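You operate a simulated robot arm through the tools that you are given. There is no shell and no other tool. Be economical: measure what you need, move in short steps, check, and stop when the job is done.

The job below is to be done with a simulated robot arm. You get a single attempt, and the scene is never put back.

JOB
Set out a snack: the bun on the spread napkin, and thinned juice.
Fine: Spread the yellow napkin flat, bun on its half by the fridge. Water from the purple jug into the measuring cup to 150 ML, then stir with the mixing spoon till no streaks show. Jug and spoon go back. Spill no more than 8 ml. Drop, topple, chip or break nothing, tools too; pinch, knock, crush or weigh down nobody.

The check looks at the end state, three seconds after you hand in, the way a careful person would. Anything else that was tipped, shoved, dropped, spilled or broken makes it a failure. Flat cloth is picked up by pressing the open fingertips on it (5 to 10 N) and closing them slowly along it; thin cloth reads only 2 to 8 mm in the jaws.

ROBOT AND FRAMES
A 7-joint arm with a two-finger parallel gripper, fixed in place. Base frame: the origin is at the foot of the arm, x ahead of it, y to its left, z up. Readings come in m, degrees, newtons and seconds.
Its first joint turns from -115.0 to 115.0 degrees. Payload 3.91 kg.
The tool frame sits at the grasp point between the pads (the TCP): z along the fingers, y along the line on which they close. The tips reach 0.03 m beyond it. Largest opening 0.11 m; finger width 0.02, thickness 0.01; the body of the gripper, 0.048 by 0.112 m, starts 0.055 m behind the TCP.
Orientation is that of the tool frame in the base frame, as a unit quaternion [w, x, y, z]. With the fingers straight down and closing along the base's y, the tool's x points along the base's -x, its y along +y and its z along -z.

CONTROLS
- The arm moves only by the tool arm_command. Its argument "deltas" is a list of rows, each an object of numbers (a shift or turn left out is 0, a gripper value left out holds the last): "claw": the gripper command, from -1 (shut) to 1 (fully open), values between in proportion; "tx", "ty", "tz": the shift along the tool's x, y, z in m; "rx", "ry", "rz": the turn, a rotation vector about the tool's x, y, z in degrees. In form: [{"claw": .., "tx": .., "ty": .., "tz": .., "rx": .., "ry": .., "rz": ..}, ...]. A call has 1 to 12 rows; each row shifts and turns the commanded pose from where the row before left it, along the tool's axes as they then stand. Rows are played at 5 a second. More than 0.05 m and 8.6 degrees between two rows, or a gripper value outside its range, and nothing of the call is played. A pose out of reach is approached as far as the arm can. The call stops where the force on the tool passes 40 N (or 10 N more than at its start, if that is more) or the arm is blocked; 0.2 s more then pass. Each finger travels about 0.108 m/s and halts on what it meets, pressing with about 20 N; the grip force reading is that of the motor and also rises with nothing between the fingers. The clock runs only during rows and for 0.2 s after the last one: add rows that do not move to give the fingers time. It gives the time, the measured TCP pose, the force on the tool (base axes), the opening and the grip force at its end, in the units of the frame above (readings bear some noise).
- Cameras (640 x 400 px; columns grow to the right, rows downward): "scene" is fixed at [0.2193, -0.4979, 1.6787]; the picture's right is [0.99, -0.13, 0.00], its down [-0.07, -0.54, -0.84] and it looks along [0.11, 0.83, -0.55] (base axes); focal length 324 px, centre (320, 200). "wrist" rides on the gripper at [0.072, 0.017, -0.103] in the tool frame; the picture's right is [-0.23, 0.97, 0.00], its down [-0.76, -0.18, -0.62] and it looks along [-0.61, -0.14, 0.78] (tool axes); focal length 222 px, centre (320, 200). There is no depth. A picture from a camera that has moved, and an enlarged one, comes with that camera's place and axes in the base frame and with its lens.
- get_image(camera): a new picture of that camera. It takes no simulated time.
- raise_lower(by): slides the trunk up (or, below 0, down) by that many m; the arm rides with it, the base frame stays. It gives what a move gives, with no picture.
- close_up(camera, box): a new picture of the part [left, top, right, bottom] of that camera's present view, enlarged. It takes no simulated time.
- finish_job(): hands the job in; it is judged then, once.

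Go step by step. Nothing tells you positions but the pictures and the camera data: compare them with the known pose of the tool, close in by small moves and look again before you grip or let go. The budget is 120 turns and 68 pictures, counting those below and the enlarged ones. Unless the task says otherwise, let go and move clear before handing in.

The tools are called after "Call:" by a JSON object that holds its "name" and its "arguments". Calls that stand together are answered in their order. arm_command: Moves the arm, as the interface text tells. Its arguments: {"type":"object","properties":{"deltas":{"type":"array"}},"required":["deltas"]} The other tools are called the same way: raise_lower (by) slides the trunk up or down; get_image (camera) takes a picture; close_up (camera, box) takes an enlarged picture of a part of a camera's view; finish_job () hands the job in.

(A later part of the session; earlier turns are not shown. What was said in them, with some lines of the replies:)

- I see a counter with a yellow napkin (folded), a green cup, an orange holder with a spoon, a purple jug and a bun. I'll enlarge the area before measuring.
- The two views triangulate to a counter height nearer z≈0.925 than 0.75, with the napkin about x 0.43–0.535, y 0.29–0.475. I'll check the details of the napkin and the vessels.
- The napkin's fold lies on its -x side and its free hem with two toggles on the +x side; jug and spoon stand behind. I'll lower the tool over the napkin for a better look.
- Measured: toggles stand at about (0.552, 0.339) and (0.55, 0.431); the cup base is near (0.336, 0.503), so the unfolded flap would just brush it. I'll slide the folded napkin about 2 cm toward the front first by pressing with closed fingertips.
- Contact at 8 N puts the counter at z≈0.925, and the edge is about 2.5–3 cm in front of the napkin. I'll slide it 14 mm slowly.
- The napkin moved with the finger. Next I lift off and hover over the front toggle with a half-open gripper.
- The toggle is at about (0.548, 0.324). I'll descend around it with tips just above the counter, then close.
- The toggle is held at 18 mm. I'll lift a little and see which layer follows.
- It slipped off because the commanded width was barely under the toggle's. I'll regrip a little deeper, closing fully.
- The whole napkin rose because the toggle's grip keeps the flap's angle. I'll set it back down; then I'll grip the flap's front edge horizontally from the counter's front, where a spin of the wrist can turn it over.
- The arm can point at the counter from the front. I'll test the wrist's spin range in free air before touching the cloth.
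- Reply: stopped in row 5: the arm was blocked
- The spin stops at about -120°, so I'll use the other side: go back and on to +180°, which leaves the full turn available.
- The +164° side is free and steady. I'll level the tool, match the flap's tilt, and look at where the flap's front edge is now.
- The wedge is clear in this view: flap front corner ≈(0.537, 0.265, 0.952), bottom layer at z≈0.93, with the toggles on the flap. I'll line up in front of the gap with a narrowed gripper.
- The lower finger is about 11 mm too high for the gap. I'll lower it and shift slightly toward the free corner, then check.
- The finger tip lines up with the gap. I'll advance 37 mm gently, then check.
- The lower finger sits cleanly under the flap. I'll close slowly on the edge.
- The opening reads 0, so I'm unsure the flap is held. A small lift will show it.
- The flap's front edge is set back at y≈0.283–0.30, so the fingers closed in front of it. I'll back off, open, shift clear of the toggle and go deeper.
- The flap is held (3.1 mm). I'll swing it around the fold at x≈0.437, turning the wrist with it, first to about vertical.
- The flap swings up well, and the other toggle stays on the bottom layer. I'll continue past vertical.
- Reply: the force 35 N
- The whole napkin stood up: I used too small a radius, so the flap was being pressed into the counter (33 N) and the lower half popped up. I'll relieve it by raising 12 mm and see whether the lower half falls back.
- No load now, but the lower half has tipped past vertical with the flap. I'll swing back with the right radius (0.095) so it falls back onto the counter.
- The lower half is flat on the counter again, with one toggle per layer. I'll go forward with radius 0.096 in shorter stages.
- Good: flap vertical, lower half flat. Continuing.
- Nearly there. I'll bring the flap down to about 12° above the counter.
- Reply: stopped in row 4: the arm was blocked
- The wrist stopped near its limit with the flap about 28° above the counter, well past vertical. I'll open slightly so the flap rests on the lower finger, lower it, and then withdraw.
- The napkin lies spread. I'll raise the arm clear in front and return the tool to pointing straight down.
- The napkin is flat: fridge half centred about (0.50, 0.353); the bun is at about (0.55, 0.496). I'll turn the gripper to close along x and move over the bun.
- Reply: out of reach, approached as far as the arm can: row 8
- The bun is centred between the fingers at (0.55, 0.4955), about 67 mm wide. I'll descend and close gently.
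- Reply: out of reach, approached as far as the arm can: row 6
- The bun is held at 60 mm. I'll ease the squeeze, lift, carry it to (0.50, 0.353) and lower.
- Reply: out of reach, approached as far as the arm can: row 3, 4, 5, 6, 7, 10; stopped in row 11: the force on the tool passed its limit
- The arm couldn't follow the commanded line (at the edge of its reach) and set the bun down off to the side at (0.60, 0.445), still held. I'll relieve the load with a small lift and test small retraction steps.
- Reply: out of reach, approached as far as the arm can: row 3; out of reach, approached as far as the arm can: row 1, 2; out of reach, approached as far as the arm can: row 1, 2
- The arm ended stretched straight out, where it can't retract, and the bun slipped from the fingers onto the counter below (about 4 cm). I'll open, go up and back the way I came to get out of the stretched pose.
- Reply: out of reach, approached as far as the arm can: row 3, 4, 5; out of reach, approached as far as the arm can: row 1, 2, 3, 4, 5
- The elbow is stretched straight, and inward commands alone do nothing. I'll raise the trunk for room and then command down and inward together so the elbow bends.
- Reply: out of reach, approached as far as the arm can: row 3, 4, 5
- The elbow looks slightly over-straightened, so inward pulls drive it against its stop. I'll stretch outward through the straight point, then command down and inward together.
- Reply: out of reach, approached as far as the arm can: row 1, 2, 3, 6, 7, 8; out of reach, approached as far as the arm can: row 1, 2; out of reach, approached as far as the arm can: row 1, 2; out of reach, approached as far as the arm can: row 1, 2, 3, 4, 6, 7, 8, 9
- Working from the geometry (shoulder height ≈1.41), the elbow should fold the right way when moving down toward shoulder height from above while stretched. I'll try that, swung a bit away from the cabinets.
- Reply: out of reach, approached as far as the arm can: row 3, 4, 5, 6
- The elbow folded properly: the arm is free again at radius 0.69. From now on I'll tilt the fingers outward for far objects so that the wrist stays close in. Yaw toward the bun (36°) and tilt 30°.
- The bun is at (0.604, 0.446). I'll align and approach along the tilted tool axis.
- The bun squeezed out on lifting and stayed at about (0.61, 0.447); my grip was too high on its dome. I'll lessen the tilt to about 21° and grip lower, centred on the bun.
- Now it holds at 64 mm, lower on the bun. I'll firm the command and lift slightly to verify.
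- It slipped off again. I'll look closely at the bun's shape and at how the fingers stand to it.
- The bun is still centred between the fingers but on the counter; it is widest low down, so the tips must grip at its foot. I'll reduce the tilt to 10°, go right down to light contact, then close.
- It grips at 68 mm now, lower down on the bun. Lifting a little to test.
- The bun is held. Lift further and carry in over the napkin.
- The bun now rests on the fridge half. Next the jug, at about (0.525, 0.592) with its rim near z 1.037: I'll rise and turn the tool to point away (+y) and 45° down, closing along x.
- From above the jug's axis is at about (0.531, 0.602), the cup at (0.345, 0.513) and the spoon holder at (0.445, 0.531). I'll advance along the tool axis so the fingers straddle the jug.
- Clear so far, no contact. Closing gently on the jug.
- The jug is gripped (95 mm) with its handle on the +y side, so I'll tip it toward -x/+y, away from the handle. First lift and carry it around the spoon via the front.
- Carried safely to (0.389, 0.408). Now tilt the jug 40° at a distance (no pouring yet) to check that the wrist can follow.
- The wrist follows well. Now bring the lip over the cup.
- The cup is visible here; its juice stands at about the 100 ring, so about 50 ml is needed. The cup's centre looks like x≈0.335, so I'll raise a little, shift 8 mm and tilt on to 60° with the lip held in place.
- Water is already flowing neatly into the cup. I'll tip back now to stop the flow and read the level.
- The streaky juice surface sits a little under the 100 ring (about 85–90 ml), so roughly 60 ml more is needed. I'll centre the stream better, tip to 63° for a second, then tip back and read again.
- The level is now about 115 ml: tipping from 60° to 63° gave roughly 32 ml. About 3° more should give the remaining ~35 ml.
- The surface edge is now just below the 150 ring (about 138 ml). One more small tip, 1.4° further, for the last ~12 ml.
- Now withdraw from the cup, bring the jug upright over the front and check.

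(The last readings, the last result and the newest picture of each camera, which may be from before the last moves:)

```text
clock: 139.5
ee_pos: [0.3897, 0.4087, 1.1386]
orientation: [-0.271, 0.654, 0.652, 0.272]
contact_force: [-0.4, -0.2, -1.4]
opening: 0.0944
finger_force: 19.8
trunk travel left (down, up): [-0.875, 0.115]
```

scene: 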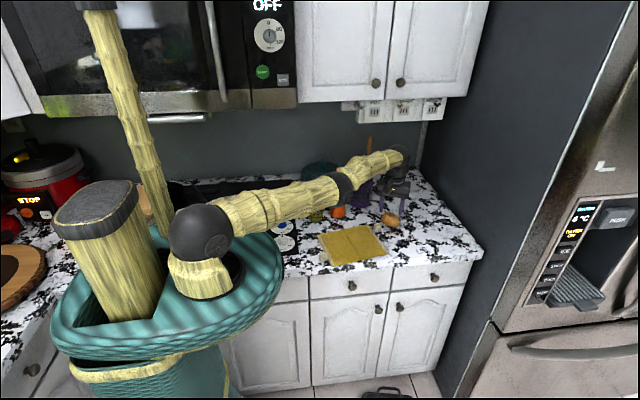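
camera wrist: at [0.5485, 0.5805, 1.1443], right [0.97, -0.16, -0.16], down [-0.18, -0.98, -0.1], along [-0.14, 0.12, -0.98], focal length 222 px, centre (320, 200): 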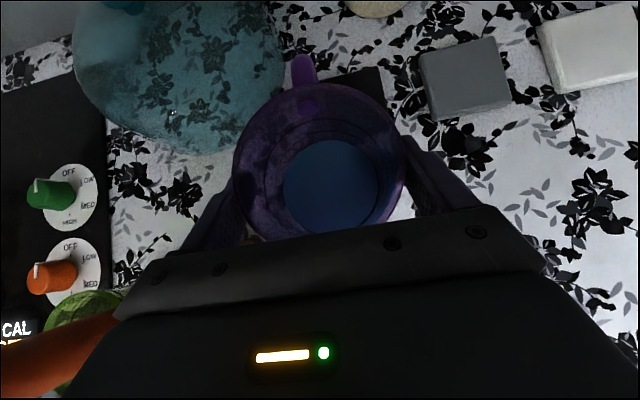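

Upright. I'll carry it back along the same path to (0.532, 0.603).

Call:
{"name": "arm_command", "arguments": {"deltas": [{"ty": 0.0285}, {"ty": 0.0285}, {"ty": 0.0285}, {"ty": 0.0285}, {"ty": 0.0283}, {"tx": 0.0229, "tz": 0.0229}, {"tx": 0.0229, "tz": 0.0229}, {"tx": 0.0229, "tz": 0.0229}, {"tx": 0.0229, "tz": 0.0229}, {"tx": 0.0229, "tz": 0.0229}, {"tx": 0.0229, "tz": 0.0229}, {}]}}

Call:
{"name": "arm_command", "arguments": {"deltas": [{"tx": -0.0212, "tz": 0.0212}, {"tx": -0.0212, "tz": 0.0212}, {"tx": -0.0212, "tz": 0.0212}, {"tx": -0.0141, "tz": 0.0141}, {"tx": -0.0035, "tz": 0.0035}, {}]}}

```text
clock: 142.1
ee_pos: [0.5303, 0.6017, 1.1398]
orientation: [-0.27, 0.654, 0.652, 0.271]
contact_force: [-0.5, -0.3, -2.2]
opening: 0.094
finger_force: 19.7
trunk travel left (down, up): [-0.875, 0.115]
```

```text
clock: 143.5
ee_pos: [0.5325, 0.6023, 1.0258]
orientation: [-0.27, 0.654, 0.652, 0.272]
contact_force: [0.0, 0.8, -1.5]
opening: 0.0941
finger_force: 19.6
trunk travel left (down, up): [-0.875, 0.115]
```

Call:
{"name": "arm_command", "arguments": {"deltas": [{"tx": -0.0018, "tz": 0.0018}, {"tx": -0.0014, "tz": 0.0014}, {"tx": -0.0011, "tz": 0.0011}, {}]}}

```text
clock: 144.5
ee_pos: [0.5306, 0.6025, 1.0212]
orientation: [-0.272, 0.652, 0.652, 0.274]
contact_force: [1.6, 1.1, 12.5]
opening: 0.0942
finger_force: 19.9
trunk travel left (down, up): [-0.875, 0.115]
```

The jug is seated on the counter. Release slowly and back out along the tool axis.

Call:
{"name": "arm_command", "arguments": {"deltas": [{"claw": 0.65}, {"claw": 0.72}, {"claw": 0.8}, {"claw": 0.9}, {"claw": 1}, {}, {"tz": -0.02}, {"tz": -0.03}, {"tz": -0.04}, {"tz": -0.04}, {"tz": -0.03}, {}]}}

```text
clock: 147.1
ee_pos: [0.5309, 0.4886, 1.1309]
orientation: [-0.271, 0.654, 0.652, 0.272]
contact_force: [0.1, -0.2, -0.8]
opening: 0.1101
finger_force: 0.1
trunk travel left (down, up): [-0.875, 0.115]
```

Jug is back in place. Keeping this orientation, I'll move in front of the spoon handle (about x 0.4415, y 0.539) with the gripper half closed and look.

Call:
{"name": "arm_command", "arguments": {"deltas": [{"tx": 0.0066, "tz": -0.016}, {"ty": -0.03, "claw": 0.1}, {"ty": -0.03}, {"ty": -0.0295}, {}, {}]}}

Call:
{"name": "get_image", "arguments": {"camera": "wrist"}}

```text
clock: 148.5
ee_pos: [0.4421, 0.484, 1.1476]
orientation: [-0.271, 0.654, 0.652, 0.272]
contact_force: [-0.3, -0.4, 0.8]
opening: 0.0604
finger_force: 0.0
trunk travel left (down, up): [-0.875, 0.115]
```

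```text
2 pictures are left
camera wrist: at [0.4587, 0.4605, 1.2723], right [0.97, -0.16, -0.16], down [-0.18, -0.98, -0.1], along [-0.14, 0.13, -0.98], focal length 222 px, centre (320, 200)
```

wrist: 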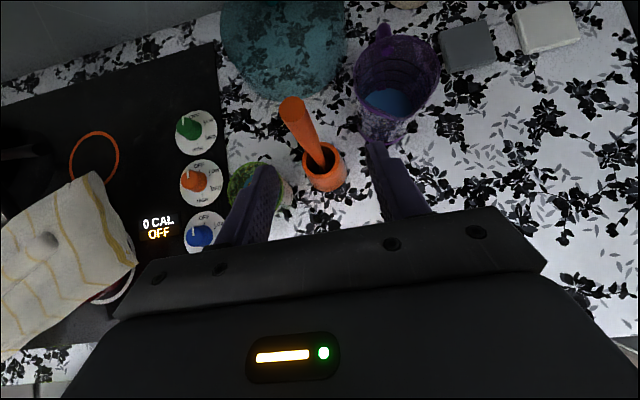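

The handle stands upright at about (0.430, 0.546), top near z 1.12. I'll advance along the tool axis and close on it.

Call:
{"name": "arm_command", "arguments": {"deltas": [{"ty": -0.012}, {"tz": 0.03}, {"tz": 0.03}, {"tz": 0.02}, {"tz": 0.008}, {}, {"claw": -0.2}, {"claw": -0.4}, {"claw": -0.6}, {"claw": -0.8}, {"claw": -1}, {}]}}

```text
clock: 151.1
ee_pos: [0.4283, 0.546, 1.0861]
orientation: [-0.271, 0.654, 0.652, 0.271]
contact_force: [-0.1, -0.1, 0.2]
opening: 0.0208
finger_force: 20.2
trunk travel left (down, up): [-0.875, 0.115]
```

The spoon is held (21 mm). Lift it straight out and hover over the cup, then check alignment.

Call:
{"name": "arm_command", "arguments": {"deltas": [{"tx": 0.0141, "tz": -0.0141}, {"tx": 0.0212, "tz": -0.0212}, {"tx": 0.0212, "tz": -0.0212}, {"tx": 0.0212, "tz": -0.0212}, {"tx": 0.0212, "tz": -0.0212}, {}, {"ty": -0.03, "tx": -0.0082, "tz": -0.0082}, {"ty": -0.03, "tx": -0.0082, "tz": -0.0082}, {"ty": -0.0285, "tx": -0.0083, "tz": -0.0083}, {}, {}]}}

Call:
{"name": "close_up", "arguments": {"camera": "scene", "box": [300, 165, 380, 225]}}

```text
clock: 153.5
ee_pos: [0.3407, 0.5095, 1.2257]
orientation: [-0.27, 0.654, 0.653, 0.272]
contact_force: [0.2, 0.0, -0.8]
opening: 0.0203
finger_force: 20.0
trunk travel left (down, up): [-0.875, 0.115]
```

```text
6.67 times, centred on (340, 195) of scene
camera zoom: at [0.2193, -0.4979, 1.6787], right [0.99, -0.13, 0.0], down [-0.07, -0.54, -0.84], along [0.11, 0.83, -0.55], focal length 2160 px, centre (187, 233)
```

zoom: 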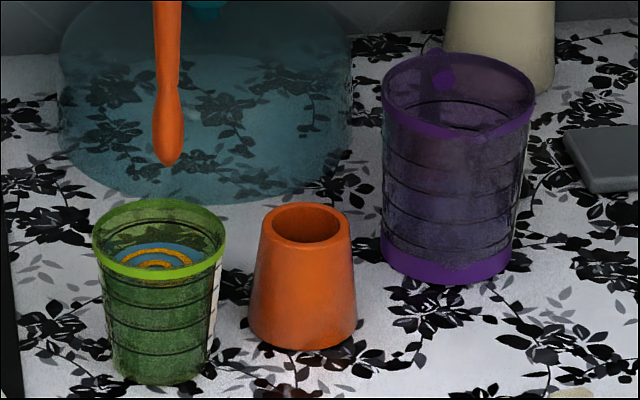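

The cup is filled to the 150 ring and the spoon hangs nearly centred over it, its end at z≈1.066. I'll shift 6 mm in -x and lower it into the juice.

Call:
{"name": "arm_command", "arguments": {"deltas": [{"ty": -0.006}, {"tx": -0.0212, "tz": 0.0212}, {"tx": -0.0212, "tz": 0.0212}, {"tx": -0.0177, "tz": 0.0177}, {"tx": -0.0141, "tz": 0.0141}, {"tx": -0.0106, "tz": 0.0106}, {}]}}

```text
clock: 155.1
ee_pos: [0.335, 0.5095, 1.1067]
orientation: [-0.271, 0.654, 0.652, 0.272]
contact_force: [0.9, 0.8, 0.1]
opening: 0.0201
finger_force: 20.2
trunk travel left (down, up): [-0.875, 0.115]
```

In the juice without contact. Now stir in small circles.

Call:
{"name": "arm_command", "arguments": {"deltas": [{"ty": 0.008}, {"ty": -0.004, "tx": 0.0049, "tz": 0.0049}, {"ty": -0.008}, {"ty": -0.004, "tx": -0.0049, "tz": -0.0049}, {"ty": 0.004, "tx": -0.0049, "tz": -0.0049}, {"ty": 0.008}, {"ty": 0.004, "tx": 0.0049, "tz": 0.0049}, {"ty": -0.004, "tx": 0.0049, "tz": 0.0049}, {"ty": -0.008}, {"ty": -0.004, "tx": -0.0049, "tz": -0.0049}, {"ty": 0.004, "tx": -0.0049, "tz": -0.0049}, {"ty": 0.008}]}}

Call:
{"name": "arm_command", "arguments": {"deltas": [{"ty": 0.004, "tx": 0.0049, "tz": 0.0049}, {"ty": -0.004, "tx": 0.0049, "tz": 0.0049}, {"ty": -0.008}, {"ty": -0.004, "tx": -0.0049, "tz": -0.0049}, {"ty": 0.004, "tx": -0.0049, "tz": -0.0049}, {"ty": 0.008}, {"ty": 0.004, "tx": 0.0049, "tz": 0.0049}, {"ty": -0.004, "tx": 0.0049, "tz": 0.0049}, {"ty": -0.008}, {"ty": -0.004, "tx": -0.0049, "tz": -0.0049}, {"ty": 0.004, "tx": -0.0049, "tz": -0.0049}, {"ty": 0.008}]}}

Call:
{"name": "arm_command", "arguments": {"deltas": [{"ty": 0.004, "tx": 0.0049, "tz": 0.0049}, {"ty": -0.004, "tx": 0.0049, "tz": 0.0049}, {"ty": -0.008}, {"ty": -0.004, "tx": -0.0049, "tz": -0.0049}, {"ty": 0.004, "tx": -0.0049, "tz": -0.0049}, {"ty": 0.008}, {"ty": 0.004, "tx": 0.0049, "tz": 0.0049}, {"ty": -0.004, "tx": 0.0049, "tz": 0.0049}, {"ty": -0.008}, {"ty": -0.004, "tx": -0.0049, "tz": -0.0049}, {"ty": 0.004, "tx": -0.0049, "tz": -0.0049}, {"ty": 0.008}]}}

```text
clock: 157.7
ee_pos: [0.3406, 0.5041, 1.1068]
orientation: [-0.27, 0.654, 0.653, 0.271]
contact_force: [0.3, 1.1, -0.5]
opening: 0.0197
finger_force: 20.0
trunk travel left (down, up): [-0.875, 0.115]
```

```text
clock: 160.3
ee_pos: [0.3385, 0.5033, 1.1052]
orientation: [-0.271, 0.654, 0.653, 0.27]
contact_force: [0.4, 0.1, 0.3]
opening: 0.0197
finger_force: 20.2
trunk travel left (down, up): [-0.875, 0.115]
```

```text
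clock: 162.9
ee_pos: [0.3398, 0.5033, 1.1061]
orientation: [-0.271, 0.653, 0.653, 0.272]
contact_force: [-0.8, -0.3, 0.6]
opening: 0.0193
finger_force: 20.2
trunk travel left (down, up): [-0.875, 0.115]
```

No wall contact. Stir several more circles, slightly varied.

Call:
{"name": "arm_command", "arguments": {"deltas": [{"ty": 0.004, "tx": 0.0049, "tz": 0.0049}, {"ty": -0.004, "tx": 0.0049, "tz": 0.0049}, {"ty": -0.008}, {"ty": -0.004, "tx": -0.0049, "tz": -0.0049}, {"ty": 0.004, "tx": -0.0049, "tz": -0.0049}, {"ty": 0.008}, {"ty": 0.004, "tx": 0.0049, "tz": 0.0049}, {"ty": -0.004, "tx": 0.0049, "tz": 0.0049}, {"ty": -0.008}, {"ty": -0.004, "tx": -0.0049, "tz": -0.0049}, {"ty": 0.004, "tx": -0.0049, "tz": -0.0049}, {"ty": 0.008}]}}

Call:
{"name": "arm_command", "arguments": {"deltas": [{"ty": 0.004, "tx": 0.0049, "tz": 0.0049}, {"ty": -0.004, "tx": 0.0049, "tz": 0.0049}, {"ty": -0.008}, {"ty": -0.004, "tx": -0.0049, "tz": -0.0049}, {"ty": 0.004, "tx": -0.0049, "tz": -0.0049}, {"ty": 0.008}, {"ty": 0.004, "tx": 0.0049, "tz": 0.0049}, {"ty": -0.004, "tx": 0.0049, "tz": 0.0049}, {"ty": -0.008}, {"ty": -0.004, "tx": -0.0049, "tz": -0.0049}, {"ty": 0.004, "tx": -0.0049, "tz": -0.0049}, {"ty": 0.008}]}}

Call:
{"name": "arm_command", "arguments": {"deltas": [{"ty": 0.004, "tx": 0.0049, "tz": 0.0049}, {"ty": -0.004, "tx": 0.0049, "tz": 0.0049}, {"ty": -0.008}, {"ty": -0.004, "tx": -0.0049, "tz": -0.0049}, {"ty": 0.004, "tx": -0.0049, "tz": -0.0049}, {"ty": 0.008}, {"ty": 0.004, "tx": 0.0049, "tz": 0.0049}, {"ty": -0.004, "tx": 0.0049, "tz": 0.0049}, {"ty": -0.008}, {"ty": -0.004, "tx": -0.0049, "tz": -0.0049}, {"ty": 0.004, "tx": -0.0049, "tz": -0.0049}, {"ty": 0.008}]}}

Call:
{"name": "close_up", "arguments": {"camera": "scene", "box": [300, 165, 380, 225]}}

```text
clock: 165.5
ee_pos: [0.339, 0.5036, 1.106]
orientation: [-0.271, 0.654, 0.652, 0.272]
contact_force: [-0.5, 0.7, -0.8]
opening: 0.0195
finger_force: 20.0
trunk travel left (down, up): [-0.875, 0.115]
```

```text
clock: 168.1
ee_pos: [0.3391, 0.5027, 1.1063]
orientation: [-0.271, 0.654, 0.653, 0.271]
contact_force: [0.0, 1.2, -0.2]
opening: 0.0197
finger_force: 19.9
trunk travel left (down, up): [-0.875, 0.115]
```

```text
clock: 170.7
ee_pos: [0.3401, 0.5043, 1.1059]
orientation: [-0.271, 0.653, 0.652, 0.272]
contact_force: [0.6, 0.7, -0.4]
opening: 0.0198
finger_force: 19.8
trunk travel left (down, up): [-0.875, 0.115]
```

```text
6.67 times, centred on (340, 195) of scene
camera zoom: at [0.2193, -0.4979, 1.6787], right [0.99, -0.13, 0.0], down [-0.07, -0.54, -0.84], along [0.11, 0.83, -0.55], focal length 2160 px, centre (187, 233)
```

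zoom: 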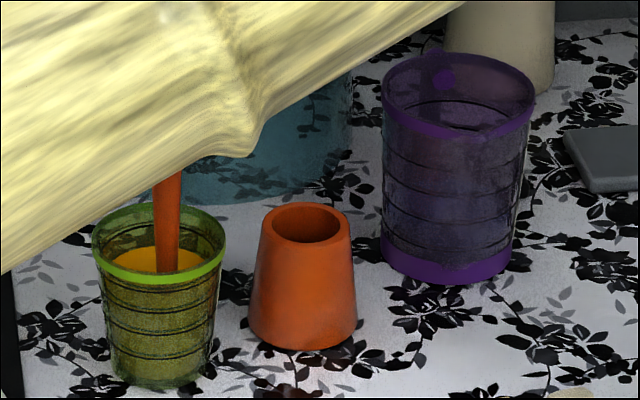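

The juice is evenly coloured with no streaks, level at the 150 ring. I'll centre the spoon, lift it, let it drip over the cup, and return it.

Call:
{"name": "arm_command", "arguments": {"deltas": [{"ty": -0.004, "tx": 0.004, "tz": 0.004}, {"tx": 0.0106, "tz": -0.0106}, {"tx": 0.0177, "tz": -0.0177}, {"tx": 0.0212, "tz": -0.0212}, {"tx": 0.0212, "tz": -0.0212}, {"tx": 0.0141, "tz": -0.0141}, {}, {}, {}, {}, {}, {}]}}

```text
clock: 173.3
ee_pos: [0.3356, 0.5095, 1.2257]
orientation: [-0.271, 0.654, 0.652, 0.271]
contact_force: [0.5, -0.5, 0.9]
opening: 0.0194
finger_force: 19.3
trunk travel left (down, up): [-0.875, 0.115]
```

Call:
{"name": "arm_command", "arguments": {"deltas": [{"ty": 0.031, "tx": 0.0086, "tz": 0.0086}, {"ty": 0.031, "tx": 0.0086, "tz": 0.0086}, {"ty": 0.0307, "tx": 0.0086, "tz": 0.0086}, {}, {}]}}

Call:
{"name": "arm_command", "arguments": {"deltas": [{"tx": -0.0141, "tz": 0.0141}, {"tx": -0.0177, "tz": 0.0177}, {"tx": -0.0177, "tz": 0.0177}, {"tx": -0.0177, "tz": 0.0177}, {"tx": -0.0141, "tz": 0.0141}, {"tx": -0.0085, "tz": 0.0085}, {}]}}

```text
clock: 174.5
ee_pos: [0.4293, 0.5457, 1.2247]
orientation: [-0.271, 0.654, 0.652, 0.272]
contact_force: [-0.3, 0.6, -0.3]
opening: 0.0198
finger_force: 20.3
trunk travel left (down, up): [-0.875, 0.115]
```

```text
clock: 176.1
ee_pos: [0.4307, 0.5446, 1.0986]
orientation: [-0.27, 0.654, 0.653, 0.272]
contact_force: [0.2, -0.3, 0.4]
opening: 0.0194
finger_force: 19.9
trunk travel left (down, up): [-0.875, 0.115]
```

Spoon is in the holder with no side contact. Lower the last 12 mm gently.

Call:
{"name": "arm_command", "arguments": {"deltas": [{"tx": -0.0035, "tz": 0.0035}, {"tx": -0.0028, "tz": 0.0028}, {"tx": -0.0014, "tz": 0.0014}, {"tx": -0.0007, "tz": 0.0007}, {}]}}

```text
clock: 177.3
ee_pos: [0.428, 0.5449, 1.0888]
orientation: [-0.272, 0.652, 0.652, 0.274]
contact_force: [1.6, 1.5, 19.7]
opening: 0.0197
finger_force: 19.9
trunk travel left (down, up): [-0.875, 0.115]
```

Seated. Relieve slightly, release slowly and back away.

Call:
{"name": "arm_command", "arguments": {"deltas": [{"tx": 0.0011, "tz": -0.0011}, {}, {"claw": -0.7}, {"claw": -0.6}, {"claw": -0.4}, {"claw": -0.1}, {}, {"tz": -0.02}, {"tz": -0.03}, {"tz": -0.04}, {}]}}

Call:
{"name": "arm_command", "arguments": {"deltas": [{"tz": -0.04}, {"tz": -0.04}, {"tz": -0.04}, {"tx": 0.02, "tz": -0.03}, {}, {}]}}

```text
clock: 179.7
ee_pos: [0.428, 0.4818, 1.151]
orientation: [-0.271, 0.654, 0.653, 0.271]
contact_force: [0.2, 0.5, -0.7]
opening: 0.0495
finger_force: 0.0
trunk travel left (down, up): [-0.875, 0.115]
```

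```text
clock: 181.1
ee_pos: [0.4271, 0.389, 1.2734]
orientation: [-0.27, 0.654, 0.653, 0.272]
contact_force: [-0.1, -0.2, 0.2]
opening: 0.0493
finger_force: 0.0
trunk travel left (down, up): [-0.875, 0.115]
```

Napkin spread with the bun on its fridge half, juice stirred at the 150 ring, jug and spoon back in place, and the arm clear. I have no pictures left, so I'm handing in.

Call:
{"name": "finish_job", "arguments": {}}

```text
The job is handed in.
```

I've handed the job in, but it may fail the check: the bun slipped out of the gripper twice. One was a drop of about 4 cm onto the counter; the other was at lift-off. The drop goes against "drop nothing".

- **Bun and napkin:** the yellow napkin lies flat, with the bun on its half by the fridge. I slid the folded napkin about 14 mm toward the front so the flap would clear the cup. In the last picture that showed it, the bun looked undamaged. I also pressed it onto the counter with about 20 N while I still held it.
- **Juice:** water brought it to about the 150 ring, judged from pictures with a few ml of uncertainty. After stirring, the colour was even with no streaks, and I saw no spill.
- **Jug and spoon:** the jug is back at its starting spot, and the spoon is back in its holder. The jug was upright in a later picture, but I had none left after releasing the spoon, so I set that by position and contact force alone.
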